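You operate a simulated robot arm through the tools that you are given. There is no shell and no other tool.

The job below is to be done with a simulated robot arm. You get a single attempt, and the scene is never put back.

JOB
Tape the red wire spool once round so its end can't run loose.
Fine: spool on the turntable, tape roll in the arm's cup, arm in; one full turn of the crank, then arm out. Set down upright: what you pick out.

Only the result counts: the job must be done as asked and must still hold three seconds after the hand-in. Knocking over, shifting, dropping, spilling or breaking anything else fails it.

ROBOT AND FRAMES
A 6-joint arm with a two-finger gripper, fixed in place. Base frame: the origin is on the floor under the middle of its stand, x ahead of it, y to its left, z up; the work surface is at about z = 85.6. Readings come in cm, rad, newtons and seconds.
It reaches about 157.2 cm from its shoulder. Its first joint turns from -2.897 to 2.897 rad. Payload 2.45 kg.
Tool frame: the origin (TCP) lies between the finger pads and is the grasp point; the fingertips stand 2 cm ahead of it; z points along the fingers, y is the line along which they close. The gripper opens to 14 cm; its body begins 16.8 cm behind the TCP.
Orientation is told as [roll, pitch, yaw] about the base's x, y, z axes, in that order, counted from this pose: with the fingers straight down and closing along the base's y, the tool's x points along the base's -x, its y along +y and its z along -z.

CONTROLS
- The arm moves only by the tool apply_moves. Its argument "moves" is a list of rows, each an object of numbers (a shift or turn left out is 0, a gripper value left out holds the last): "dx", "dy", "dz": the shift along the tool's x, y, z in units of 100 mm (1.0 is 100 mm); "wx", "wy", "wz": the turn, a rotation vector about the tool's x, y, z in units of 90 degrees (1.0 is 90 degrees); "fingers": the opening, from 0 (shut) to 1 (fully open). In form: [{"dx": .., "dy": .., "dz": .., "wx": .., "wy": .., "wz": .., "fingers": ..}, ...]. A call has 1 to 20 rows; each row is the pose to reach, as a shift and turn from the pose commanded when the call began, along the tool's axes at that moment. A call with a number of a shift or a turn outside -1 to 1 is refused whole. A row lasts 0.2 s, in which the tool goes at most 5 cm and 0.15 rad; a call with a longer step from one row to the next is refused whole, and so is a gripper value outside its range. A pose out of reach is approached as far as the arm can. The call stops where the force on the tool passes 70 N (or 10 N more than at its start, if that is more) or the arm is blocked; 0.2 s more then pass. Each finger travels about 4.5 cm/s and halts on what it meets, pressing with about 31 N; the grip force reading is that of the motor and also rises with nothing between the fingers. The clock runs only during rows and for 0.2 s after the last one: add rows that repeat a pose to give the fingers time. The reply holds the time, the measured pose of the TCP, the force on the tool along the base axes, the opening and the grip force, in the units named above and with some noise, with the torque about the TCP (base axes, N m) and any sound that the robot's microphone picked up.
- Cameras (640 x 400 px; columns grow to the right, rows downward): "scene" is fixed at [5.01, 50.26, 162.84]; the picture's right is [-0.44, -0.90, 0.00], its down [-0.44, 0.21, -0.87] and it looks along [0.79, -0.38, -0.49] (base axes); focal length 321 px, centre (320, 200). "wrist" rides on the gripper at [7.8, 1.1, -20.9] in the tool frame; the picture's right is [-0.14, 0.99, 0.00], its down [-0.92, -0.13, -0.37] and it looks along [-0.36, -0.05, 0.93] (tool axes); focal length 280 px, centre (320, 200). There is no depth. A picture from a camera that has moved, and an enlarged one, comes with that camera's place and axes in the base frame and with its lens.
- grab_frame(camera): a new picture of that camera. It takes no simulated time.
- close_up(camera, box): a new picture of the part [left, top, right, bottom] of that camera's present view, enlarged. It takes no simulated time.
- job_done(): hands the job in; it is judged then, once.

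Nothing tells you positions but the pictures and the camera data. Unless the task says otherwise, let go and move clear before handing in.

The tools are called after ">>>" by a JSON object that holds its "fn" and its "kwargs". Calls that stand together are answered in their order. apply_moves: Moves the arm, as the interface text tells. Its arguments: {"type":"object","properties":{"moves":{"type":"array","items":{"type":"object","properties":{"dx":{"type":"number"},"dy":{"type":"number"},"dz":{"type":"number"},"wx":{"type":"number"},"wy":{"type":"number"},"wz":{"type":"number"},"fingers":{"type":"number"}}}}},"required":["moves"]} The other tools are called the same way: grab_frame (camera) takes a picture; close_up (camera, box) takes an enlarged picture of a part of a camera's view; job_done () hands the job in.

At the start:

```text
t: 0.0
ee_pos: [77.91, -14.53, 126.74]
tool_rot: [0.0, -0.001, 0.0]
force: [-0.7, -0.9, -0.1]
wrist_torque: [0.0, 0.01, -0.02]
gripper_width: 14.01
gripper_force: 0.1
```

scene: 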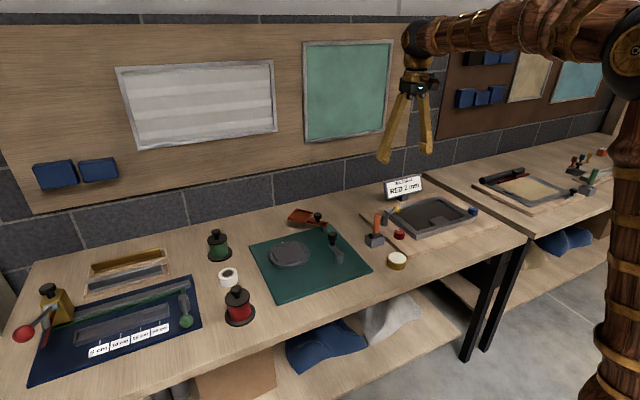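
wrist: 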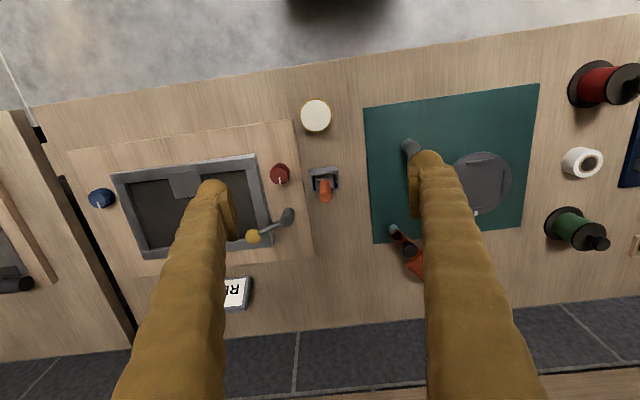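

I see a bench with a teal mat carrying a grey turntable, a few handles (an orange one and a dark crank), red and green spools, a white tape roll and a cream tape roll. I'll look closer before moving anything.

>>> {"fn": "close_up", "kwargs": {"camera": "scene", "box": [200, 190, 380, 310]}}

>>> {"fn": "close_up", "kwargs": {"camera": "scene", "box": [350, 165, 510, 275]}}

>>> {"fn": "close_up", "kwargs": {"camera": "wrist", "box": [360, 60, 640, 290]}}

>>> {"fn": "close_up", "kwargs": {"camera": "scene", "box": [0, 230, 220, 390]}}

```text
3.33 times, centred on (290, 250) of scene
camera zoom: at [5.01, 50.26, 162.84], right [-0.44, -0.9, 0.0], down [-0.44, 0.21, -0.87], along [0.79, -0.38, -0.49], focal length 1071 px, centre (420, 33)
```

zoom: 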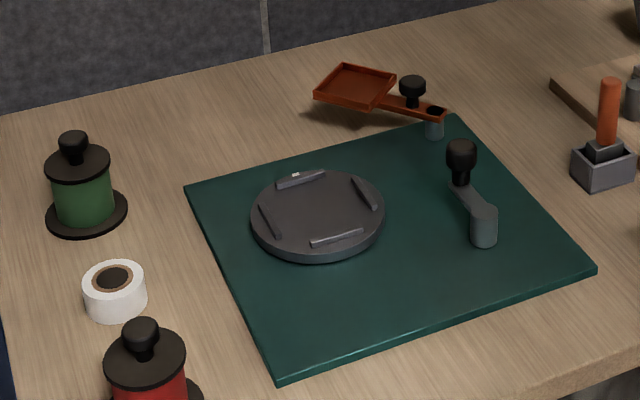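

```text
3.64 times, centred on (430, 220) of scene
camera zoom: at [5.01, 50.26, 162.84], right [-0.44, -0.9, 0.0], down [-0.44, 0.21, -0.87], along [0.79, -0.38, -0.49], focal length 1168 px, centre (-80, 127)
```

zoom: 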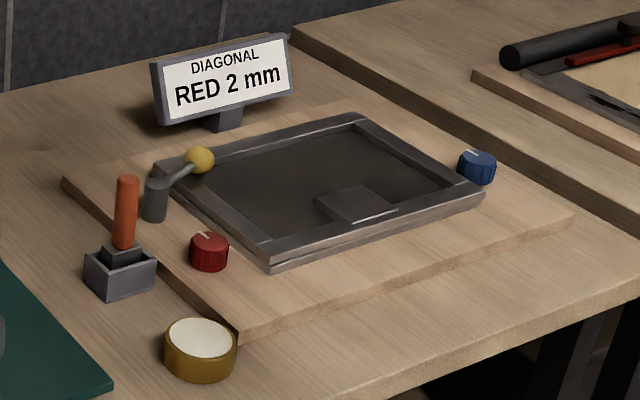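

```text
1.74 times, centred on (500, 175) of wrist
camera zoom: at [69.99, -13.37, 147.62], right [0.14, 0.99, 0.0], down [0.92, -0.13, 0.37], along [0.36, -0.05, -0.93], focal length 488 px, centre (7, 244)
```

zoom: 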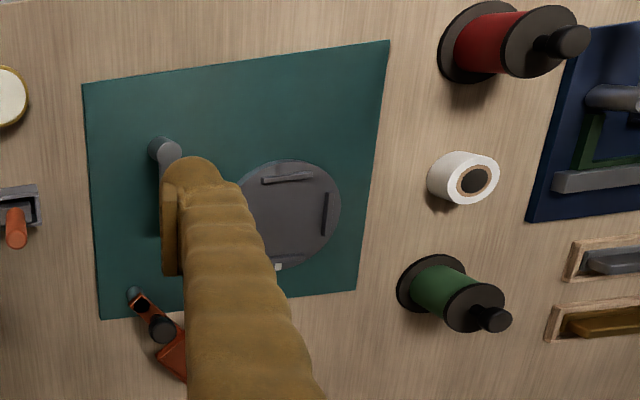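

```text
2.50 times, centred on (110, 310) of scene
camera zoom: at [5.01, 50.26, 162.84], right [-0.44, -0.9, 0.0], down [-0.44, 0.21, -0.87], along [0.79, -0.38, -0.49], focal length 803 px, centre (845, -75)
```

zoom: 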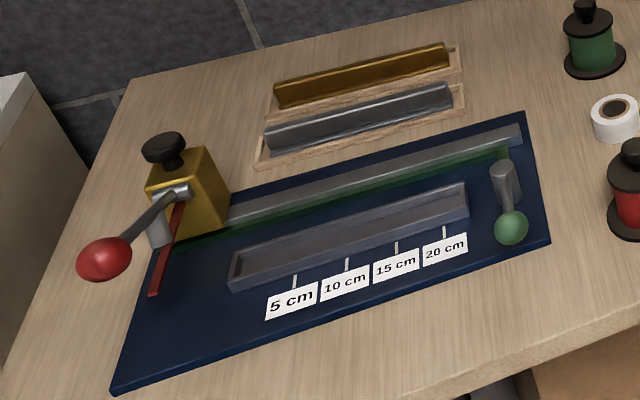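

The turntable is at about (94, 20), the crank post at (83, 4), the swing-arm pivot at (103, 1), the red spool at (76, 40) and the white roll at (92, 40). I'll check the two roll-like items more closely.

>>> {"fn": "close_up", "kwargs": {"camera": "wrist", "box": [270, 80, 370, 142]}}

>>> {"fn": "close_up", "kwargs": {"camera": "wrist", "box": [540, 130, 640, 192]}}

>>> {"fn": "close_up", "kwargs": {"camera": "scene", "box": [280, 200, 344, 240]}}

>>> {"fn": "close_up", "kwargs": {"camera": "scene", "box": [200, 255, 280, 330]}}

>>> {"fn": "close_up", "kwargs": {"camera": "scene", "box": [260, 225, 350, 281]}}

```text
6.40 times, centred on (320, 111) of wrist
camera zoom: at [69.99, -13.37, 147.62], right [0.14, 0.99, 0.0], down [0.92, -0.13, 0.37], along [0.36, -0.05, -0.93], focal length 1794 px, centre (320, 770)
```

zoom: 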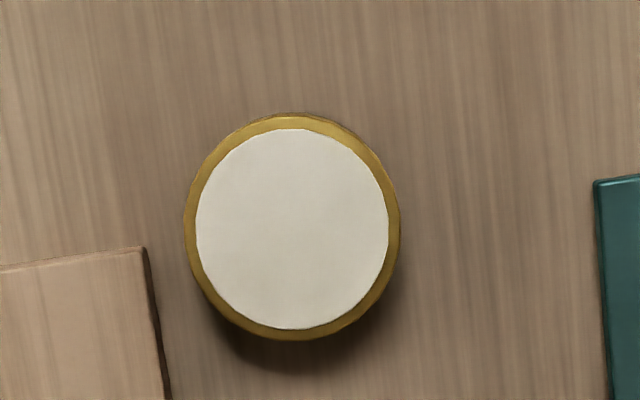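

```text
6.40 times, centred on (590, 161) of wrist
camera zoom: at [69.99, -13.37, 147.62], right [0.14, 0.99, 0.0], down [0.92, -0.13, 0.37], along [0.36, -0.05, -0.93], focal length 1794 px, centre (-1408, 450)
```

zoom: 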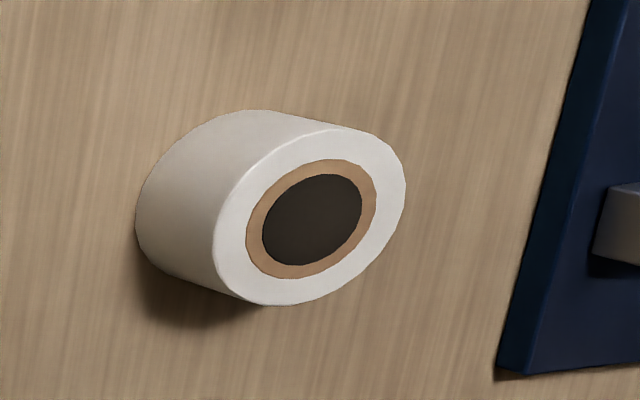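

```text
10.00 times, centred on (312, 220) of scene
camera zoom: at [5.01, 50.26, 162.84], right [-0.44, -0.9, 0.0], down [-0.44, 0.21, -0.87], along [0.79, -0.38, -0.49], focal length 3213 px, centre (400, 0)
```

zoom: 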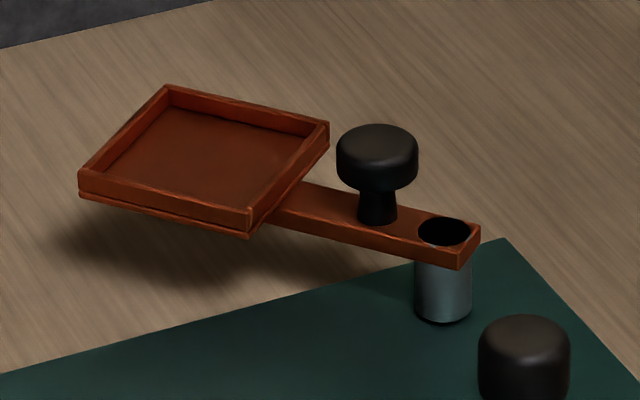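

```text
5.33 times, centred on (240, 292) of scene
camera zoom: at [5.01, 50.26, 162.84], right [-0.44, -0.9, 0.0], down [-0.44, 0.21, -0.87], along [0.79, -0.38, -0.49], focal length 1713 px, centre (747, -293)
```

zoom: 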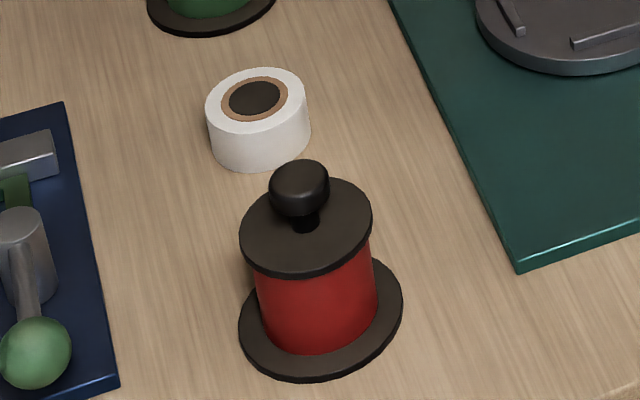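

```text
7.11 times, centred on (305, 253) of scene
camera zoom: at [5.01, 50.26, 162.84], right [-0.44, -0.9, 0.0], down [-0.44, 0.21, -0.87], along [0.79, -0.38, -0.49], focal length 2284 px, centre (427, -177)
```

zoom: 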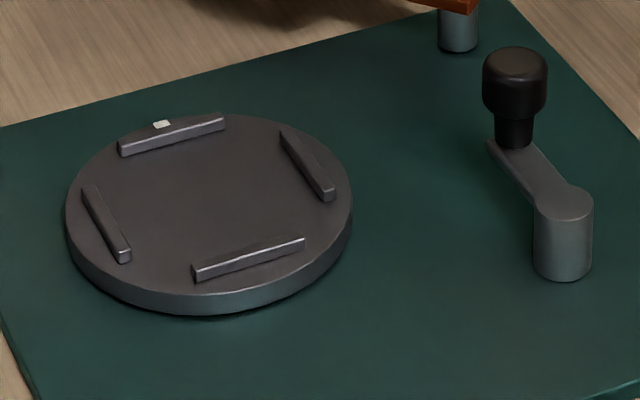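

The white roll with a brown core is the tape, and the gold one is a solid disc, not tape. The red spool has a knob on top that I can grip. I'll head towards the red spool at height, looking as I go.

>>> {"fn": "apply_moves", "kwargs": {"moves": [{"dy": 0.45}, {"dy": 0.9}, {"dy": 1.0}]}}

```text
t: 0.8
ee_pos: [77.88, -4.42, 126.71]
tool_rot: [0.001, 0.0, -0.001]
force: [-0.2, -0.3, 0.6]
wrist_torque: [0.0, 0.01, 0.0]
gripper_width: 14.01
gripper_force: 0.0
```

The arm tracks the commands well. I'll keep going sideways towards the spool.

>>> {"fn": "apply_moves", "kwargs": {"moves": [{"dy": 0.45, "dx": -0.4}, {"dy": 0.9, "dx": -0.8}, {"dy": 1.0, "dx": -1.0}]}}

>>> {"fn": "grab_frame", "kwargs": {"camera": "wrist"}}

```text
refused: row 1 steps farther than a row can; nothing moved
```

```text
taken
camera wrist: at [70.0, -3.29, 147.66], right [0.14, 0.99, 0.0], down [0.92, -0.13, 0.37], along [0.36, -0.05, -0.93], focal length 280 px, centre (320, 200)
```

wrist: 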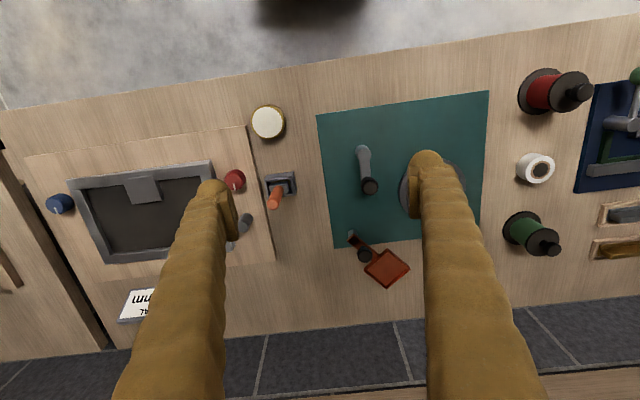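

That row was a bit too long, so I'll use shorter steps. I'm moving to centre the view over the mat.

>>> {"fn": "apply_moves", "kwargs": {"moves": [{"dy": 0.33, "dx": -0.33}, {"dy": 0.66, "dx": -0.66}, {"dy": 1.0, "dx": -1.0}]}}

>>> {"fn": "grab_frame", "kwargs": {"camera": "wrist"}}

```text
t: 1.6
ee_pos: [87.9, 5.57, 126.98]
tool_rot: [0.0, -0.002, 0.001]
force: [-0.3, -0.2, 0.4]
wrist_torque: [0.04, -0.11, 0.01]
gripper_width: 14.02
gripper_force: 0.0
```

```text
taken
camera wrist: at [80.05, 6.72, 147.8], right [0.14, 0.99, 0.0], down [0.92, -0.13, 0.37], along [0.37, -0.05, -0.93], focal length 280 px, centre (320, 200)
```

wrist: 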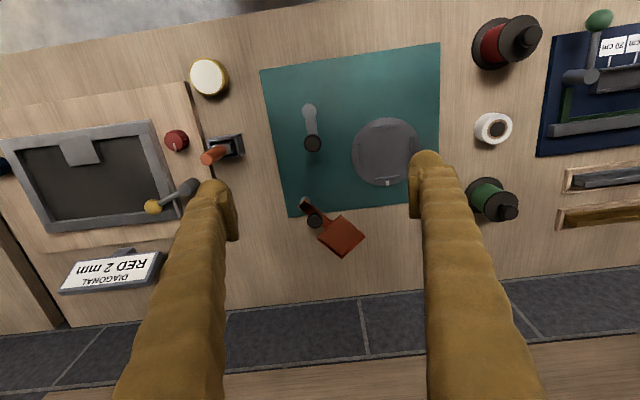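

>>> {"fn": "close_up", "kwargs": {"camera": "wrist", "box": [260, 80, 440, 270]}}

>>> {"fn": "apply_moves", "kwargs": {"moves": [{"dy": 0.45}, {"dy": 0.9}, {"dy": 1.0}]}}

>>> {"fn": "grab_frame", "kwargs": {"camera": "wrist"}}

```text
2.11 times, centred on (350, 175) of wrist
camera zoom: at [80.05, 6.72, 147.8], right [0.14, 0.99, 0.0], down [0.92, -0.13, 0.37], along [0.37, -0.05, -0.93], focal length 590 px, centre (257, 253)
```

zoom: 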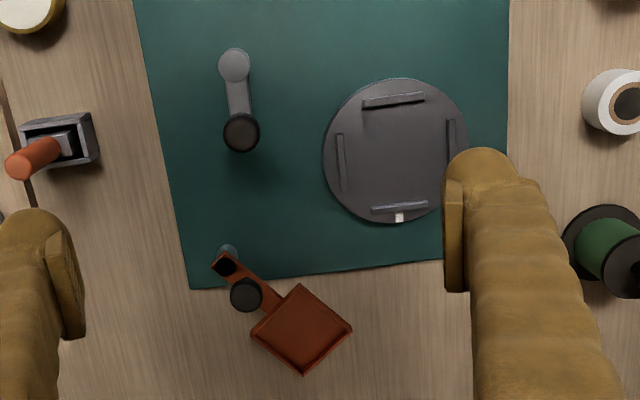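

```text
t: 2.4
ee_pos: [87.98, 15.63, 126.7]
tool_rot: [-0.002, 0.0, -0.001]
force: [-0.5, -0.4, 0.5]
wrist_torque: [0.03, -0.01, -0.04]
gripper_width: 13.99
gripper_force: 0.1
```

```text
taken
camera wrist: at [80.12, 16.7, 147.62], right [0.14, 0.99, 0.0], down [0.92, -0.13, 0.37], along [0.36, -0.05, -0.93], focal length 280 px, centre (320, 200)
```

wrist: 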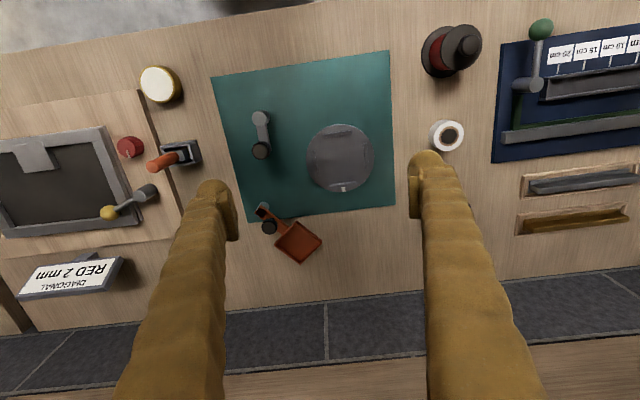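

The view is clear and the turntable's white mark is at the back. I'll carry on to the red spool.

>>> {"fn": "apply_moves", "kwargs": {"moves": [{"dy": 0.33, "dx": 0.33}, {"dy": 0.66, "dx": 0.66}, {"dy": 1.0, "dx": 1.0}]}}

>>> {"fn": "apply_moves", "kwargs": {"moves": [{"dy": 0.45}, {"dy": 0.9}, {"dy": 1.0}]}}

>>> {"fn": "apply_moves", "kwargs": {"moves": [{"dy": 0.3, "dz": 0.3}, {"dy": 0.47, "dz": 0.6}, {"dy": 0.47, "dz": 0.8}]}}

>>> {"fn": "grab_frame", "kwargs": {"camera": "wrist"}}

>>> {"fn": "grab_frame", "kwargs": {"camera": "scene"}}

```text
t: 3.2
ee_pos: [77.85, 25.6, 126.59]
tool_rot: [0.0, 0.001, 0.0]
force: [-0.1, 0.9, -1.3]
wrist_torque: [-0.03, 0.08, 0.0]
gripper_width: 13.98
gripper_force: 0.0
```

```text
t: 4.0
ee_pos: [77.91, 35.52, 126.59]
tool_rot: [-0.001, -0.001, 0.0]
force: [0.3, 1.3, 0.3]
wrist_torque: [-0.01, -0.04, 0.04]
gripper_width: 14.0
gripper_force: 0.0
```

```text
t: 4.8
ee_pos: [77.82, 40.27, 118.8]
tool_rot: [-0.001, -0.001, -0.001]
force: [-0.6, 0.1, 0.0]
wrist_torque: [0.02, -0.03, 0.0]
gripper_width: 13.98
gripper_force: 0.0
```

```text
taken
camera wrist: at [69.9, 41.31, 139.59], right [0.14, 0.99, 0.0], down [0.92, -0.13, 0.37], along [0.37, -0.05, -0.93], focal length 280 px, centre (320, 200)
```

wrist: 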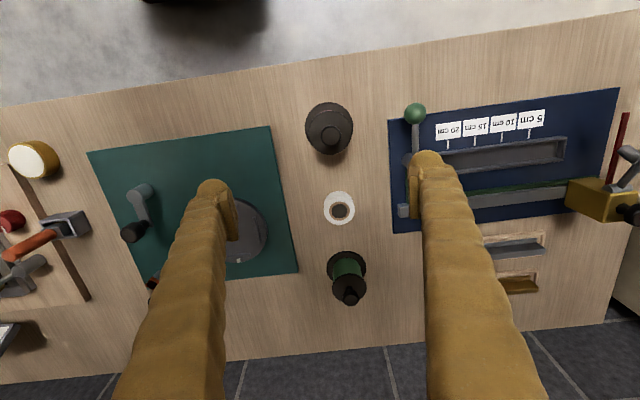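

```text
taken
```

scene: 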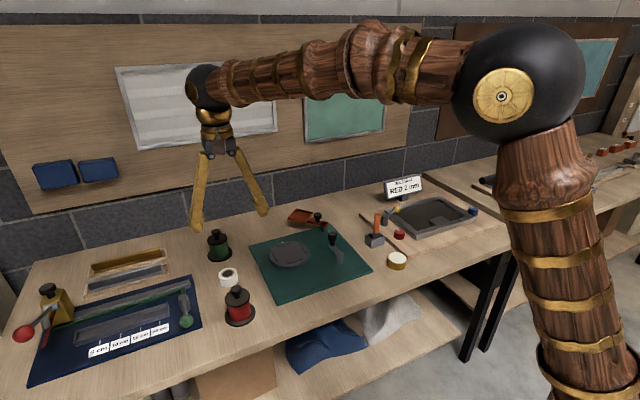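

I'm now roughly above the red spool, so I'll zoom in to locate it precisely.

>>> {"fn": "close_up", "kwargs": {"camera": "wrist", "box": [280, 90, 380, 160]}}

>>> {"fn": "close_up", "kwargs": {"camera": "wrist", "box": [290, 170, 390, 240]}}

>>> {"fn": "close_up", "kwargs": {"camera": "scene", "box": [200, 255, 280, 330]}}

```text
5.71 times, centred on (330, 125) of wrist
camera zoom: at [69.9, 41.31, 139.59], right [0.14, 0.99, 0.0], down [0.92, -0.13, 0.37], along [0.37, -0.05, -0.93], focal length 1602 px, centre (263, 629)
```

zoom: 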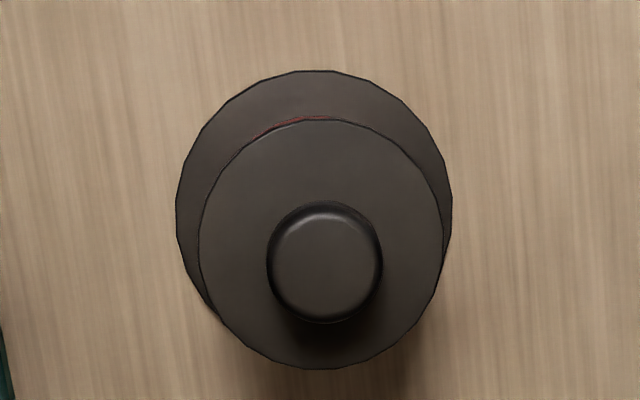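

```text
5.71 times, centred on (340, 205) of wrist
camera zoom: at [69.9, 41.31, 139.59], right [0.14, 0.99, 0.0], down [0.92, -0.13, 0.37], along [0.37, -0.05, -0.93], focal length 1602 px, centre (206, 171)
```

zoom: 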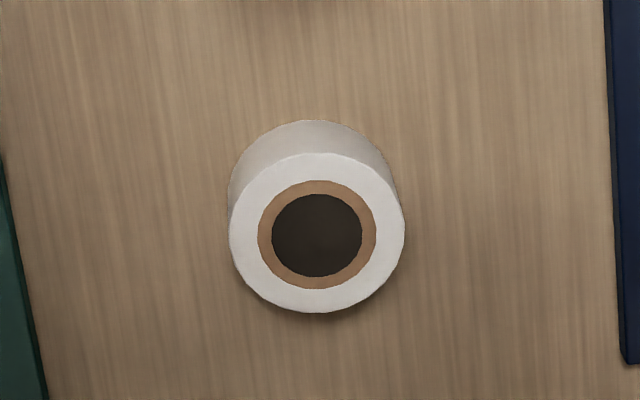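

```text
5.33 times, centred on (240, 292) of scene
camera zoom: at [5.01, 50.26, 162.84], right [-0.44, -0.9, 0.0], down [-0.44, 0.21, -0.87], along [0.79, -0.38, -0.49], focal length 1713 px, centre (747, -293)
```

zoom: 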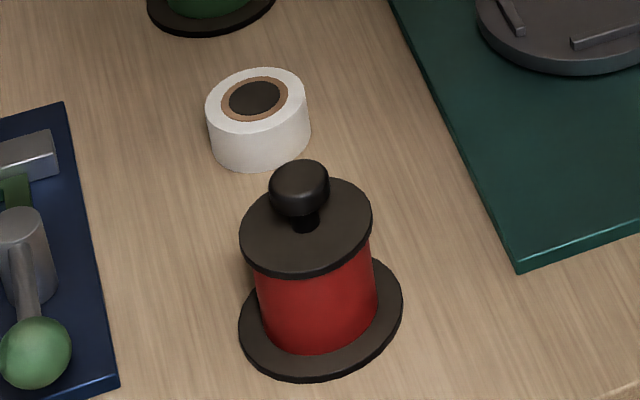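

The red spool is centred at about (76.5, 42.05), with its knob 3 cm across and its top at z ≈ 97.5. I'll line up above it and lower, with the fingers partly closed.

>>> {"fn": "apply_moves", "kwargs": {"moves": [{"dx": 0.14, "dy": 0.18, "dz": 0.3, "fingers": 0.55}, {"dx": 0.14, "dy": 0.18, "dz": 0.6, "fingers": 0.55}, {"dx": 0.14, "dy": 0.18, "dz": 0.9, "fingers": 0.55}, {"dx": 0.14, "dy": 0.18, "dz": 1.0, "fingers": 0.55}, {"dx": 0.14, "dy": 0.18, "dz": 1.0, "fingers": 0.55}]}}

>>> {"fn": "grab_frame", "kwargs": {"camera": "wrist"}}

>>> {"fn": "close_up", "kwargs": {"camera": "scene", "box": [180, 200, 300, 330]}}

```text
t: 6.0
ee_pos: [76.43, 41.88, 108.74]
tool_rot: [0.0, 0.001, 0.001]
force: [-0.6, 0.7, -0.2]
wrist_torque: [-0.02, 0.03, 0.01]
gripper_width: 7.72
gripper_force: 0.0
```

```text
taken
camera wrist: at [68.54, 43.08, 129.62], right [0.14, 0.99, 0.0], down [0.92, -0.13, 0.37], along [0.36, -0.05, -0.93], focal length 280 px, centre (320, 200)
```

wrist: 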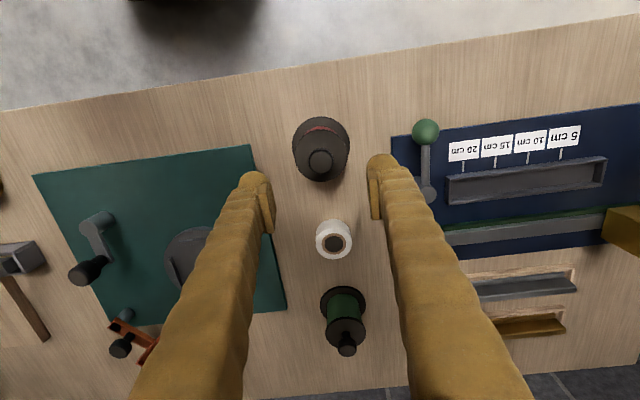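

```text
3.08 times, centred on (240, 265) of scene
camera zoom: at [5.01, 50.26, 162.84], right [-0.44, -0.9, 0.0], down [-0.44, 0.21, -0.87], along [0.79, -0.38, -0.49], focal length 988 px, centre (566, 0)
```

zoom: 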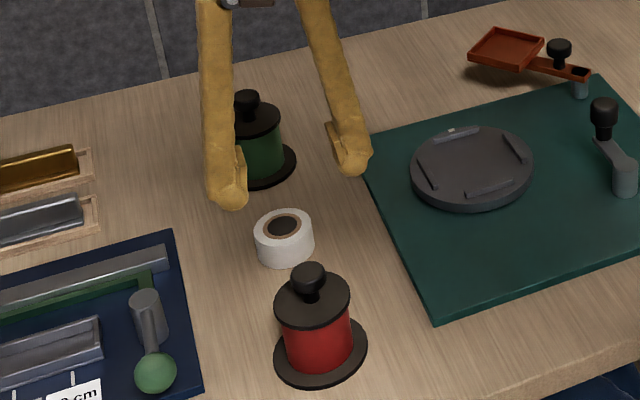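

>>> {"fn": "close_up", "kwargs": {"camera": "wrist", "box": [240, 100, 400, 200]}}

```text
4.00 times, centred on (320, 150) of wrist
camera zoom: at [68.54, 43.08, 129.62], right [0.14, 0.99, 0.0], down [0.92, -0.13, 0.37], along [0.36, -0.05, -0.93], focal length 1122 px, centre (320, 400)
```

zoom: 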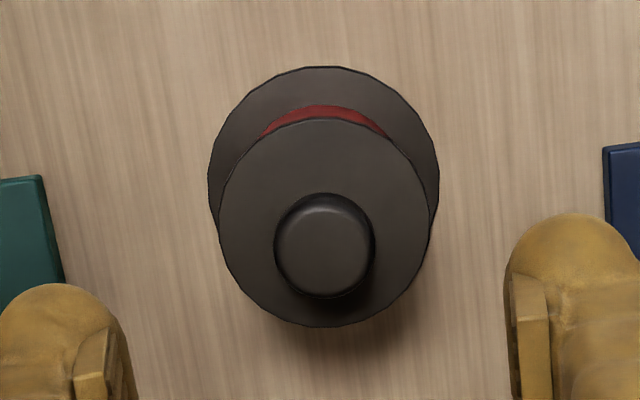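

The knob is at about (76.45, 42.1), with its top near z = 97. I'll descend around it.

>>> {"fn": "apply_moves", "kwargs": {"moves": [{"dy": 0.01, "dz": 0.3}, {"dy": 0.015, "dz": 0.6}, {"dy": 0.015, "dz": 0.8}, {"dy": 0.015, "dz": 0.95}, {"dy": 0.015, "dz": 1.0}]}}

>>> {"fn": "close_up", "kwargs": {"camera": "scene", "box": [180, 225, 300, 330]}}

>>> {"fn": "grab_frame", "kwargs": {"camera": "wrist"}}

```text
t: 7.2
ee_pos: [76.37, 42.07, 98.85]
tool_rot: [0.0, -0.001, 0.001]
force: [-0.5, 0.3, -0.2]
wrist_torque: [0.0, -0.03, 0.0]
gripper_width: 7.69
gripper_force: 0.0
```

```text
3.81 times, centred on (240, 278) of scene
camera zoom: at [5.01, 50.26, 162.84], right [-0.44, -0.9, 0.0], down [-0.44, 0.21, -0.87], along [0.79, -0.38, -0.49], focal length 1224 px, centre (625, -95)
```

zoom: 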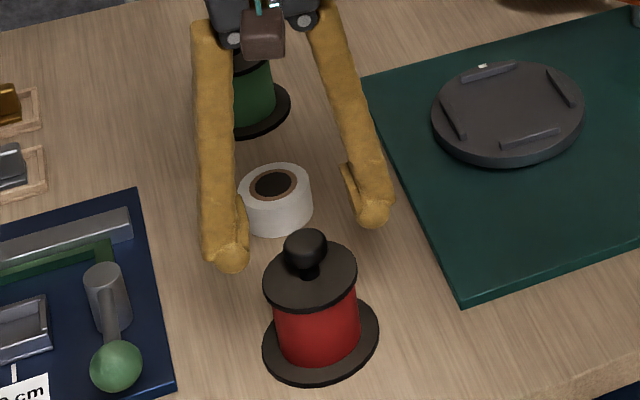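

```text
taken
camera wrist: at [68.55, 43.26, 119.69], right [0.14, 0.99, 0.0], down [0.92, -0.13, 0.37], along [0.36, -0.05, -0.93], focal length 280 px, centre (320, 200)
```

wrist: 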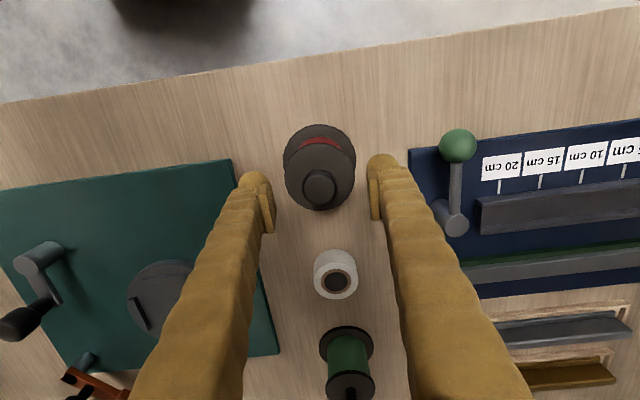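

The knob is between the fingers. I'll go down the last 2.8 cm and close.

>>> {"fn": "apply_moves", "kwargs": {"moves": [{"dz": 0.12}, {"dz": 0.22}, {"dz": 0.28}, {"dz": 0.28}]}}

>>> {"fn": "close_up", "kwargs": {"camera": "wrist", "box": [240, 120, 400, 220]}}

>>> {"fn": "close_up", "kwargs": {"camera": "scene", "box": [200, 255, 280, 330]}}

```text
t: 8.2
ee_pos: [76.45, 42.08, 95.9]
tool_rot: [0.0, 0.002, 0.0]
force: [0.2, 0.2, 0.8]
wrist_torque: [0.01, -0.01, 0.01]
gripper_width: 7.71
gripper_force: 0.1
```

```text
4.00 times, centred on (320, 170) of wrist
camera zoom: at [68.62, 43.26, 116.81], right [0.14, 0.99, 0.0], down [0.92, -0.13, 0.37], along [0.37, -0.05, -0.93], focal length 1122 px, centre (320, 320)
```

zoom: 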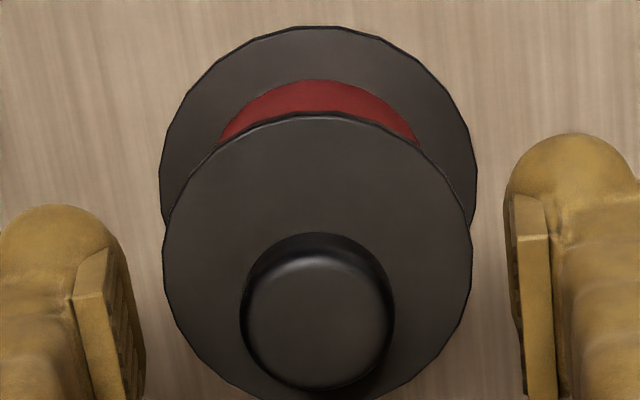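

```text
5.33 times, centred on (240, 292) of scene
camera zoom: at [5.01, 50.26, 162.84], right [-0.44, -0.9, 0.0], down [-0.44, 0.21, -0.87], along [0.79, -0.38, -0.49], focal length 1713 px, centre (747, -293)
```

zoom: 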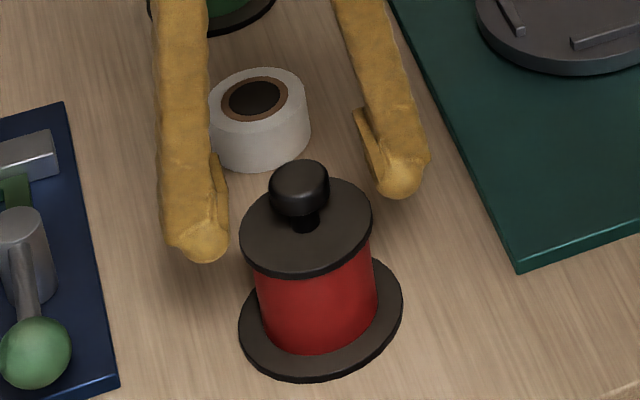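

The knob's cap sits midway between the pads at TCP height, so I'm closing on it.

>>> {"fn": "apply_moves", "kwargs": {"moves": [{"fingers": 0.3}, {"fingers": 0.1}, {"fingers": 0.0}, {"fingers": 0.0}, {"fingers": 0.0}, {"fingers": 0.0}, {"fingers": 0.0}]}}

>>> {"fn": "close_up", "kwargs": {"camera": "wrist", "box": [240, 120, 400, 220]}}

>>> {"fn": "close_up", "kwargs": {"camera": "scene", "box": [200, 255, 280, 330]}}

```text
t: 9.8
ee_pos: [76.5, 42.16, 95.92]
tool_rot: [0.001, -0.001, 0.001]
force: [0.4, 0.3, -0.1]
wrist_torque: [-0.02, 0.03, 0.04]
gripper_width: 3.06
gripper_force: 30.9
```

```text
4.00 times, centred on (320, 170) of wrist
camera zoom: at [68.62, 43.26, 116.81], right [0.14, 0.99, 0.0], down [0.92, -0.13, 0.37], along [0.36, -0.05, -0.93], focal length 1122 px, centre (320, 320)
```

zoom: 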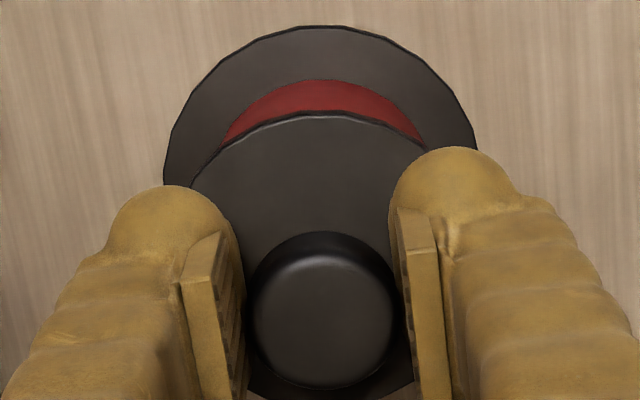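

```text
5.33 times, centred on (240, 292) of scene
camera zoom: at [5.01, 50.26, 162.84], right [-0.44, -0.9, 0.0], down [-0.44, 0.21, -0.87], along [0.79, -0.38, -0.49], focal length 1713 px, centre (747, -293)
```

zoom: 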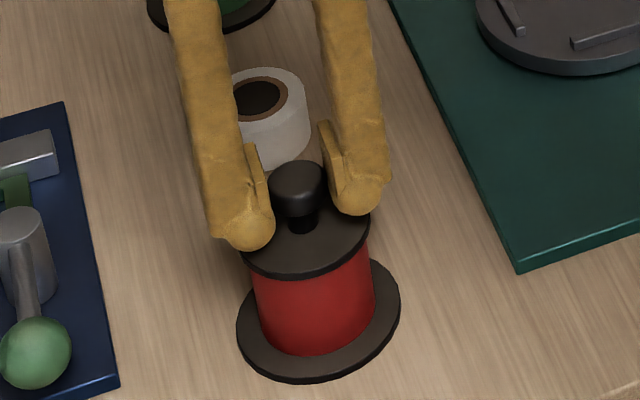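

The knob is held at a width of 3.06 cm. I'm lifting straight up.

>>> {"fn": "apply_moves", "kwargs": {"moves": [{"dz": -0.1}, {"dz": -0.25}, {"dz": -0.45}, {"dz": -0.65}, {"dz": -0.85}, {"dz": -1.0}, {"dz": -1.0}]}}

>>> {"fn": "close_up", "kwargs": {"camera": "scene", "box": [180, 200, 300, 330]}}

>>> {"fn": "grab_frame", "kwargs": {"camera": "wrist"}}

```text
t: 11.4
ee_pos: [76.48, 42.0, 106.05]
tool_rot: [-0.001, 0.001, -0.001]
force: [0.6, 0.0, 0.8]
wrist_torque: [0.02, 0.02, 0.0]
gripper_width: 0.0
gripper_force: 29.7
```

```text
3.08 times, centred on (240, 265) of scene
camera zoom: at [5.01, 50.26, 162.84], right [-0.44, -0.9, 0.0], down [-0.44, 0.21, -0.87], along [0.79, -0.38, -0.49], focal length 988 px, centre (566, 0)
```

zoom: 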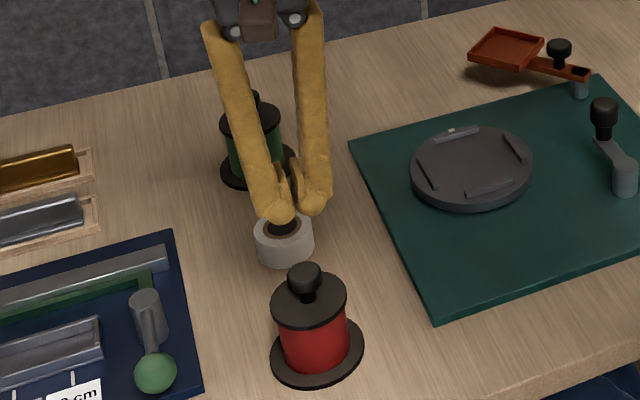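

```text
taken
camera wrist: at [68.62, 43.3, 126.82], right [0.14, 0.99, 0.0], down [0.92, -0.13, 0.37], along [0.36, -0.05, -0.93], focal length 280 px, centre (320, 200)
```

wrist: 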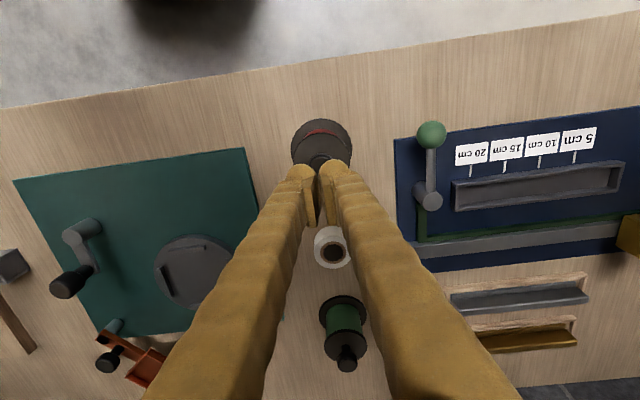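

The knob slipped out of the fingers, and the spool is still standing in about the same place. I'll look at its shape more closely to find a better grip.

>>> {"fn": "close_up", "kwargs": {"camera": "scene", "box": [215, 275, 263, 330]}}

>>> {"fn": "close_up", "kwargs": {"camera": "scene", "box": [195, 220, 243, 275]}}

>>> {"fn": "close_up", "kwargs": {"camera": "wrist", "box": [270, 100, 380, 200]}}

```text
7.27 times, centred on (239, 302) of scene
camera zoom: at [5.01, 50.26, 162.84], right [-0.44, -0.9, 0.0], down [-0.44, 0.21, -0.87], along [0.79, -0.38, -0.49], focal length 2336 px, centre (909, -546)
```

zoom: 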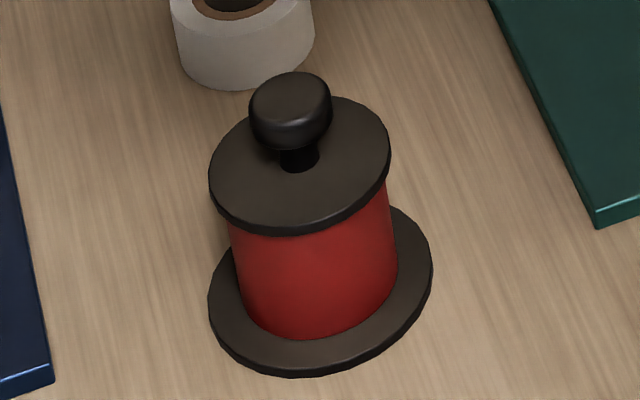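

```text
7.27 times, centred on (219, 248) of scene
camera zoom: at [5.01, 50.26, 162.84], right [-0.44, -0.9, 0.0], down [-0.44, 0.21, -0.87], along [0.79, -0.38, -0.49], focal length 2336 px, centre (1054, -146)
```

zoom: 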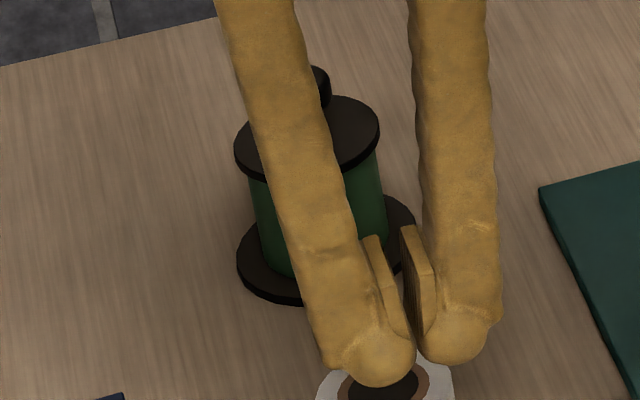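

```text
4.00 times, centred on (325, 150) of wrist
camera zoom: at [68.62, 43.3, 126.82], right [0.14, 0.99, 0.0], down [0.92, -0.13, 0.37], along [0.36, -0.05, -0.93], focal length 1122 px, centre (300, 400)
```

zoom: 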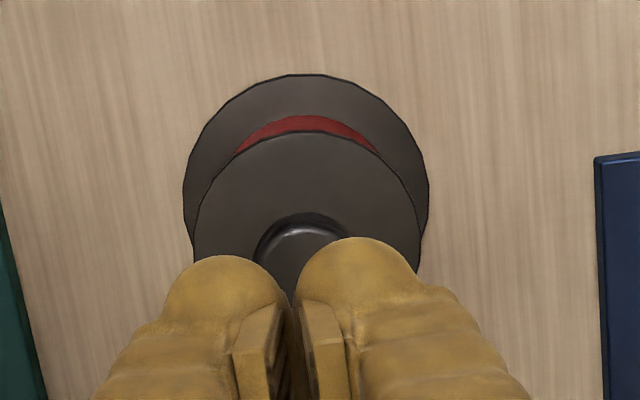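

The spool is at about (76.6, 42.4) and upright. I'll open, re-centre and grip a little lower on the knob, then lift in tiny steps while watching the force.

>>> {"fn": "apply_moves", "kwargs": {"moves": [{"dy": 0.02, "dx": -0.01, "fingers": 0.45}, {"dy": 0.035, "dx": -0.01, "fingers": 0.45}, {"dy": 0.035, "dx": -0.01, "fingers": 0.45}, {"dy": 0.035, "dx": -0.01, "fingers": 0.45}, {"dy": 0.035, "dx": -0.01, "dz": 0.2}, {"dy": 0.035, "dx": -0.01, "dz": 0.45}, {"dy": 0.035, "dx": -0.01, "dz": 0.7}, {"dy": 0.035, "dx": -0.01, "dz": 0.85}, {"dy": 0.035, "dx": -0.01, "dz": 0.95}, {"dy": 0.035, "dx": -0.01, "dz": 1.0}]}}

>>> {"fn": "close_up", "kwargs": {"camera": "scene", "box": [215, 270, 263, 325]}}

>>> {"fn": "close_up", "kwargs": {"camera": "wrist", "box": [240, 130, 400, 230]}}

```text
t: 13.6
ee_pos: [76.58, 42.46, 95.87]
tool_rot: [-0.001, 0.002, 0.0]
force: [-0.8, 0.2, -0.1]
wrist_torque: [0.01, 0.03, -0.01]
gripper_width: 6.31
gripper_force: 0.0
```

```text
7.27 times, centred on (239, 298) of scene
camera zoom: at [5.01, 50.26, 162.84], right [-0.44, -0.9, 0.0], down [-0.44, 0.21, -0.87], along [0.79, -0.38, -0.49], focal length 2336 px, centre (909, -509)
```

zoom: 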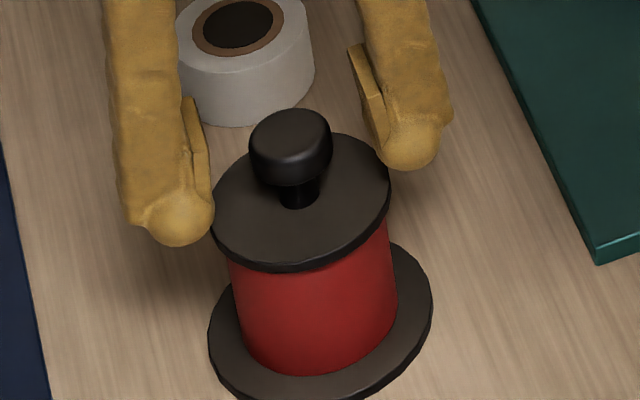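

```text
4.00 times, centred on (320, 180) of wrist
camera zoom: at [68.75, 43.6, 116.78], right [0.14, 0.99, 0.0], down [0.92, -0.13, 0.37], along [0.37, -0.05, -0.93], focal length 1122 px, centre (320, 280)
```

zoom: 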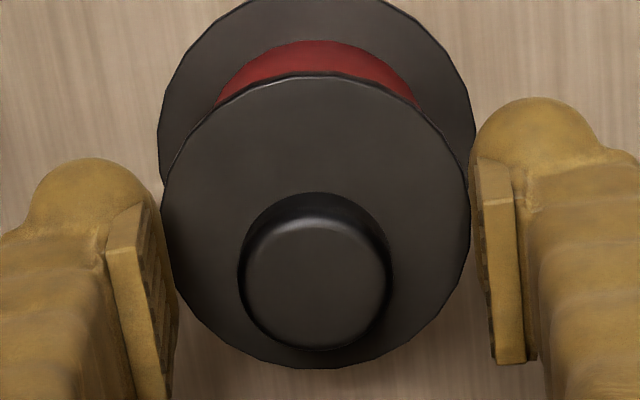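

The pads overlap the cap fully. I'll lower 0.3 cm, close, and lift only 0.5 cm to read the load.

>>> {"fn": "apply_moves", "kwargs": {"moves": [{"dz": 0.03}, {"dz": 0.03, "fingers": 0.2}, {"dz": 0.03, "fingers": 0.0}, {"dz": 0.03, "fingers": 0.0}, {"dz": 0.03, "fingers": 0.0}, {"dz": 0.03, "fingers": 0.0}, {"dz": 0.03, "fingers": 0.0}, {"dz": 0.03, "fingers": 0.0}]}}

>>> {"fn": "apply_moves", "kwargs": {"moves": [{"dz": -0.01}, {"dz": -0.02}, {"dz": -0.03}, {"dz": -0.04}, {"dz": -0.05}]}}

>>> {"fn": "close_up", "kwargs": {"camera": "scene", "box": [215, 270, 263, 325]}}

```text
t: 15.4
ee_pos: [76.59, 42.49, 95.69]
tool_rot: [-0.001, -0.001, -0.001]
force: [0.2, 0.9, 0.0]
wrist_torque: [0.0, 0.0, 0.01]
gripper_width: 3.08
gripper_force: 30.6
```

```text
t: 16.6
ee_pos: [76.56, 42.58, 96.24]
tool_rot: [0.001, 0.0, 0.0]
force: [0.0, 0.0, -2.7]
wrist_torque: [0.01, -0.01, -0.02]
gripper_width: 3.06
gripper_force: 31.5
```

```text
7.27 times, centred on (239, 298) of scene
camera zoom: at [5.01, 50.26, 162.84], right [-0.44, -0.9, 0.0], down [-0.44, 0.21, -0.87], along [0.79, -0.38, -0.49], focal length 2336 px, centre (909, -509)
```

zoom: 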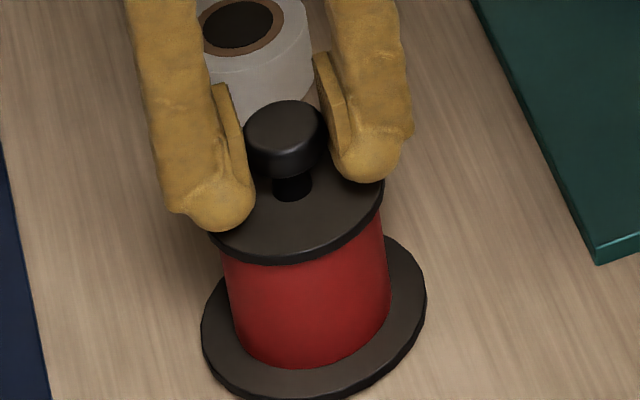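

The spool is lifted about 0.5 cm and weighs only around 3 N. I'll continue slowly upwards.

>>> {"fn": "apply_moves", "kwargs": {"moves": [{"dz": -0.03}, {"dz": -0.06}, {"dz": -0.09}, {"dz": -0.12}, {"dz": -0.15}, {"dz": -0.15}]}}

>>> {"fn": "close_up", "kwargs": {"camera": "scene", "box": [215, 260, 263, 315]}}

```text
t: 18.0
ee_pos: [76.55, 42.59, 97.72]
tool_rot: [0.001, -0.001, 0.002]
force: [-0.7, 0.0, -2.9]
wrist_torque: [0.01, 0.01, -0.02]
gripper_width: 3.06
gripper_force: 31.1
```

```text
7.27 times, centred on (239, 288) of scene
camera zoom: at [5.01, 50.26, 162.84], right [-0.44, -0.9, 0.0], down [-0.44, 0.21, -0.87], along [0.79, -0.38, -0.49], focal length 2336 px, centre (909, -436)
```

zoom: 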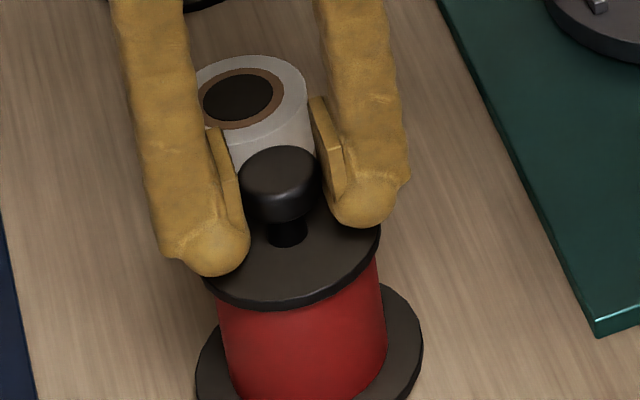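

The spool is held with no slip. I'll lift further in gentle steps.

>>> {"fn": "apply_moves", "kwargs": {"moves": [{"dz": -0.03}, {"dz": -0.07}, {"dz": -0.12}, {"dz": -0.18}, {"dz": -0.24}, {"dz": -0.3}, {"dz": -0.36}, {"dz": -0.42}, {"dz": -0.48}, {"dz": -0.53}, {"dz": -0.56}, {"dz": -0.58}, {"dz": -0.58}]}}

>>> {"fn": "grab_frame", "kwargs": {"camera": "scene"}}

>>> {"fn": "grab_frame", "kwargs": {"camera": "wrist"}}

```text
t: 20.8
ee_pos: [76.65, 42.51, 103.42]
tool_rot: [-0.002, 0.001, 0.001]
force: [-0.3, -0.6, -2.9]
wrist_torque: [0.0, 0.06, -0.01]
gripper_width: 3.06
gripper_force: 30.6
```

```text
taken
```

scene: 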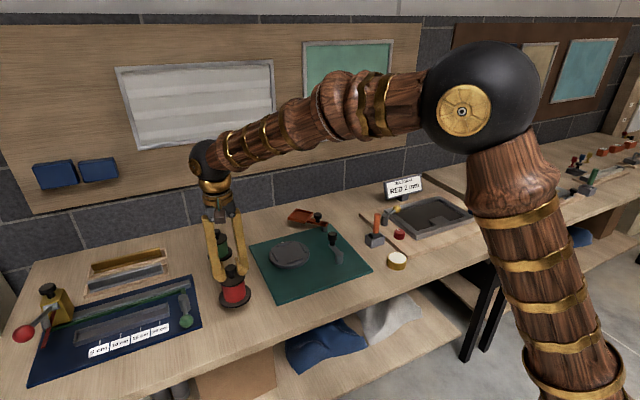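

```text
taken
camera wrist: at [68.71, 43.64, 124.33], right [0.14, 0.99, 0.0], down [0.92, -0.13, 0.37], along [0.36, -0.05, -0.93], focal length 280 px, centre (320, 200)
```

wrist: 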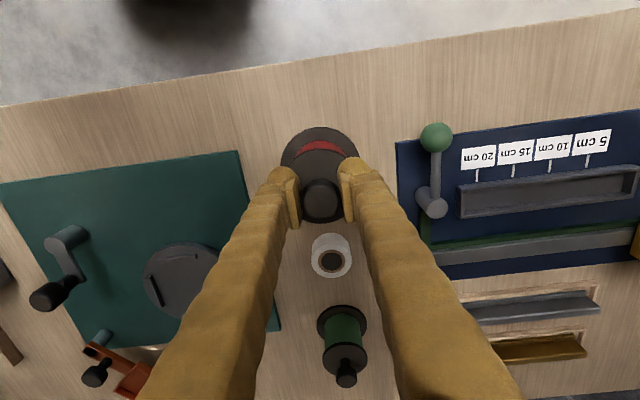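

The spool is held firmly. Now I'm traversing towards the turntable.

>>> {"fn": "apply_moves", "kwargs": {"moves": [{"dx": -0.03, "dy": -0.04}, {"dx": -0.08, "dy": -0.11}, {"dx": -0.14, "dy": -0.19}, {"dx": -0.2, "dy": -0.27}, {"dx": -0.26, "dy": -0.35}, {"dx": -0.32, "dy": -0.43}, {"dx": -0.38, "dy": -0.51}, {"dx": -0.44, "dy": -0.59}, {"dx": -0.5, "dy": -0.67}, {"dx": -0.56, "dy": -0.75}, {"dx": -0.62, "dy": -0.83}, {"dx": -0.67, "dy": -0.9}, {"dx": -0.71, "dy": -0.95}, {"dx": -0.75, "dy": -1.0}, {"dx": -0.75, "dy": -1.0}]}}

>>> {"fn": "grab_frame", "kwargs": {"camera": "wrist"}}

```text
t: 24.0
ee_pos: [84.08, 32.49, 103.41]
tool_rot: [-0.001, 0.0, -0.001]
force: [0.3, 0.1, -1.9]
wrist_torque: [0.03, 0.02, 0.01]
gripper_width: 3.06
gripper_force: 31.1
```

```text
taken
camera wrist: at [76.22, 33.64, 124.3], right [0.14, 0.99, 0.0], down [0.92, -0.13, 0.37], along [0.36, -0.05, -0.93], focal length 280 px, centre (320, 200)
```

wrist: 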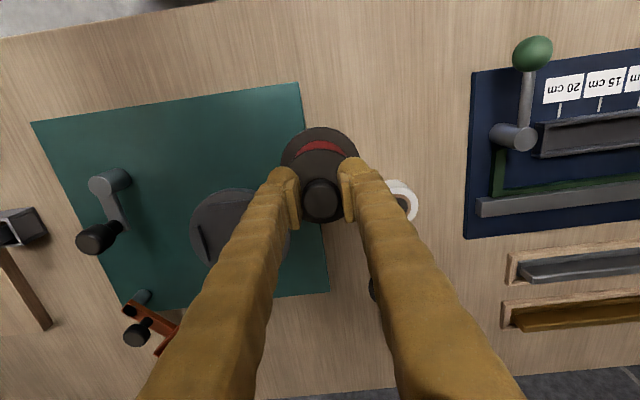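

>>> {"fn": "close_up", "kwargs": {"camera": "wrist", "box": [160, 140, 340, 280]}}

>>> {"fn": "close_up", "kwargs": {"camera": "scene", "box": [220, 210, 350, 300]}}

```text
2.86 times, centred on (250, 210) of wrist
camera zoom: at [76.22, 33.64, 124.3], right [0.14, 0.99, 0.0], down [0.92, -0.13, 0.37], along [0.36, -0.05, -0.93], focal length 801 px, centre (520, 171)
```

zoom: 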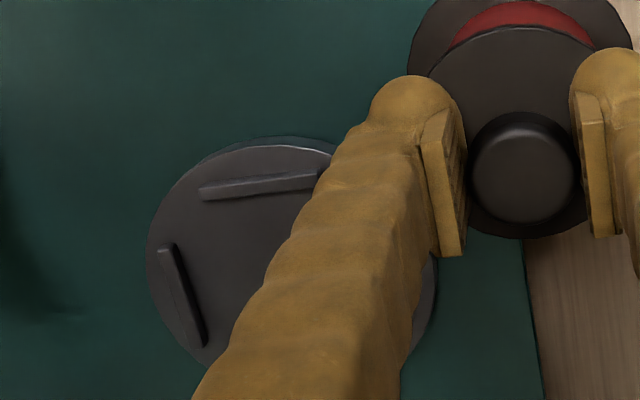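

```text
4.44 times, centred on (285, 255) of scene
camera zoom: at [5.01, 50.26, 162.84], right [-0.44, -0.9, 0.0], down [-0.44, 0.21, -0.87], along [0.79, -0.38, -0.49], focal length 1428 px, centre (476, -44)
```

zoom: 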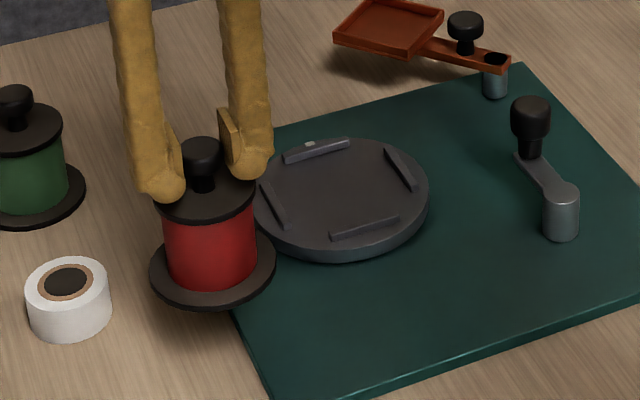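

I'm carrying the spool on until it is nearly over the turntable.

>>> {"fn": "apply_moves", "kwargs": {"moves": [{"dx": -0.03, "dy": -0.04}, {"dx": -0.09, "dy": -0.11}, {"dx": -0.15, "dy": -0.19}, {"dx": -0.21, "dy": -0.27}, {"dx": -0.28, "dy": -0.35}, {"dx": -0.35, "dy": -0.43}, {"dx": -0.41, "dy": -0.51}, {"dx": -0.48, "dy": -0.59}, {"dx": -0.54, "dy": -0.67}, {"dx": -0.6, "dy": -0.75}, {"dx": -0.67, "dy": -0.83}, {"dx": -0.72, "dy": -0.9}, {"dx": -0.76, "dy": -0.95}, {"dx": -0.8, "dy": -1.0}, {"dx": -0.8, "dy": -1.0}]}}

>>> {"fn": "grab_frame", "kwargs": {"camera": "wrist"}}

>>> {"fn": "close_up", "kwargs": {"camera": "scene", "box": [240, 200, 370, 290]}}

```text
t: 27.2
ee_pos: [92.04, 22.46, 103.35]
tool_rot: [0.001, 0.0, 0.0]
force: [0.0, -0.5, -3.0]
wrist_torque: [0.03, -0.01, -0.02]
gripper_width: 3.05
gripper_force: 31.0
```

```text
taken
camera wrist: at [84.21, 23.65, 124.28], right [0.14, 0.99, 0.0], down [0.92, -0.13, 0.37], along [0.36, -0.05, -0.93], focal length 280 px, centre (320, 200)
```

wrist: 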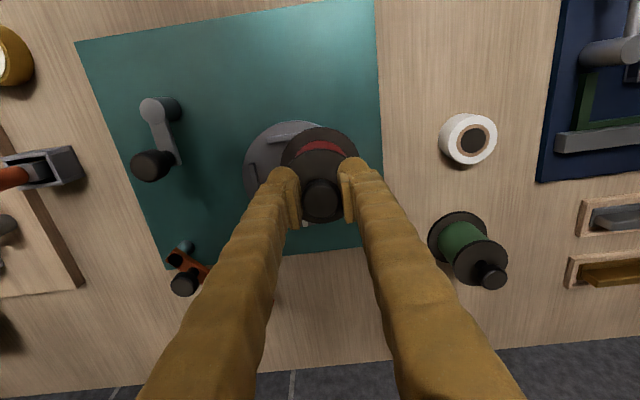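

```text
4.44 times, centred on (305, 245) of scene
camera zoom: at [5.01, 50.26, 162.84], right [-0.44, -0.9, 0.0], down [-0.44, 0.21, -0.87], along [0.79, -0.38, -0.49], focal length 1428 px, centre (387, 0)
```

zoom: 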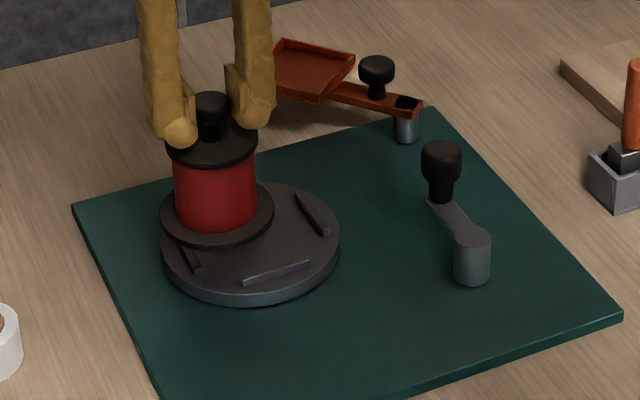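

>>> {"fn": "close_up", "kwargs": {"camera": "wrist", "box": [230, 105, 390, 235]}}

>>> {"fn": "close_up", "kwargs": {"camera": "scene", "box": [260, 230, 330, 275]}}

```text
3.08 times, centred on (310, 170) of wrist
camera zoom: at [84.21, 23.65, 124.28], right [0.14, 0.99, 0.0], down [0.92, -0.13, 0.37], along [0.36, -0.05, -0.93], focal length 863 px, centre (351, 292)
```

zoom: 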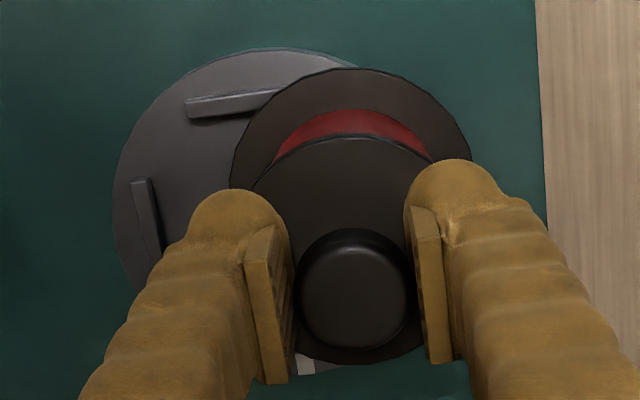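

```text
8.89 times, centred on (295, 252) of scene
camera zoom: at [5.01, 50.26, 162.84], right [-0.44, -0.9, 0.0], down [-0.44, 0.21, -0.87], along [0.79, -0.38, -0.49], focal length 2856 px, centre (542, -267)
```

zoom: 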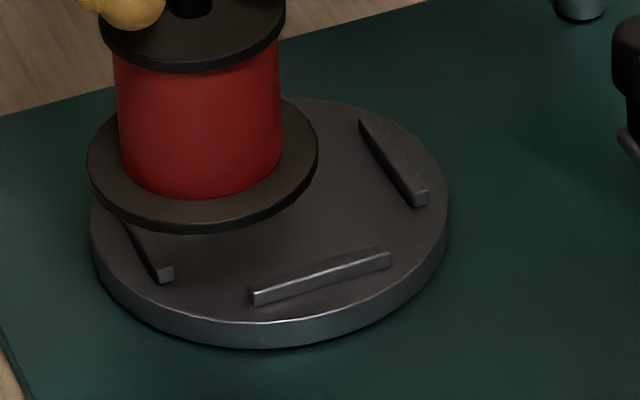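

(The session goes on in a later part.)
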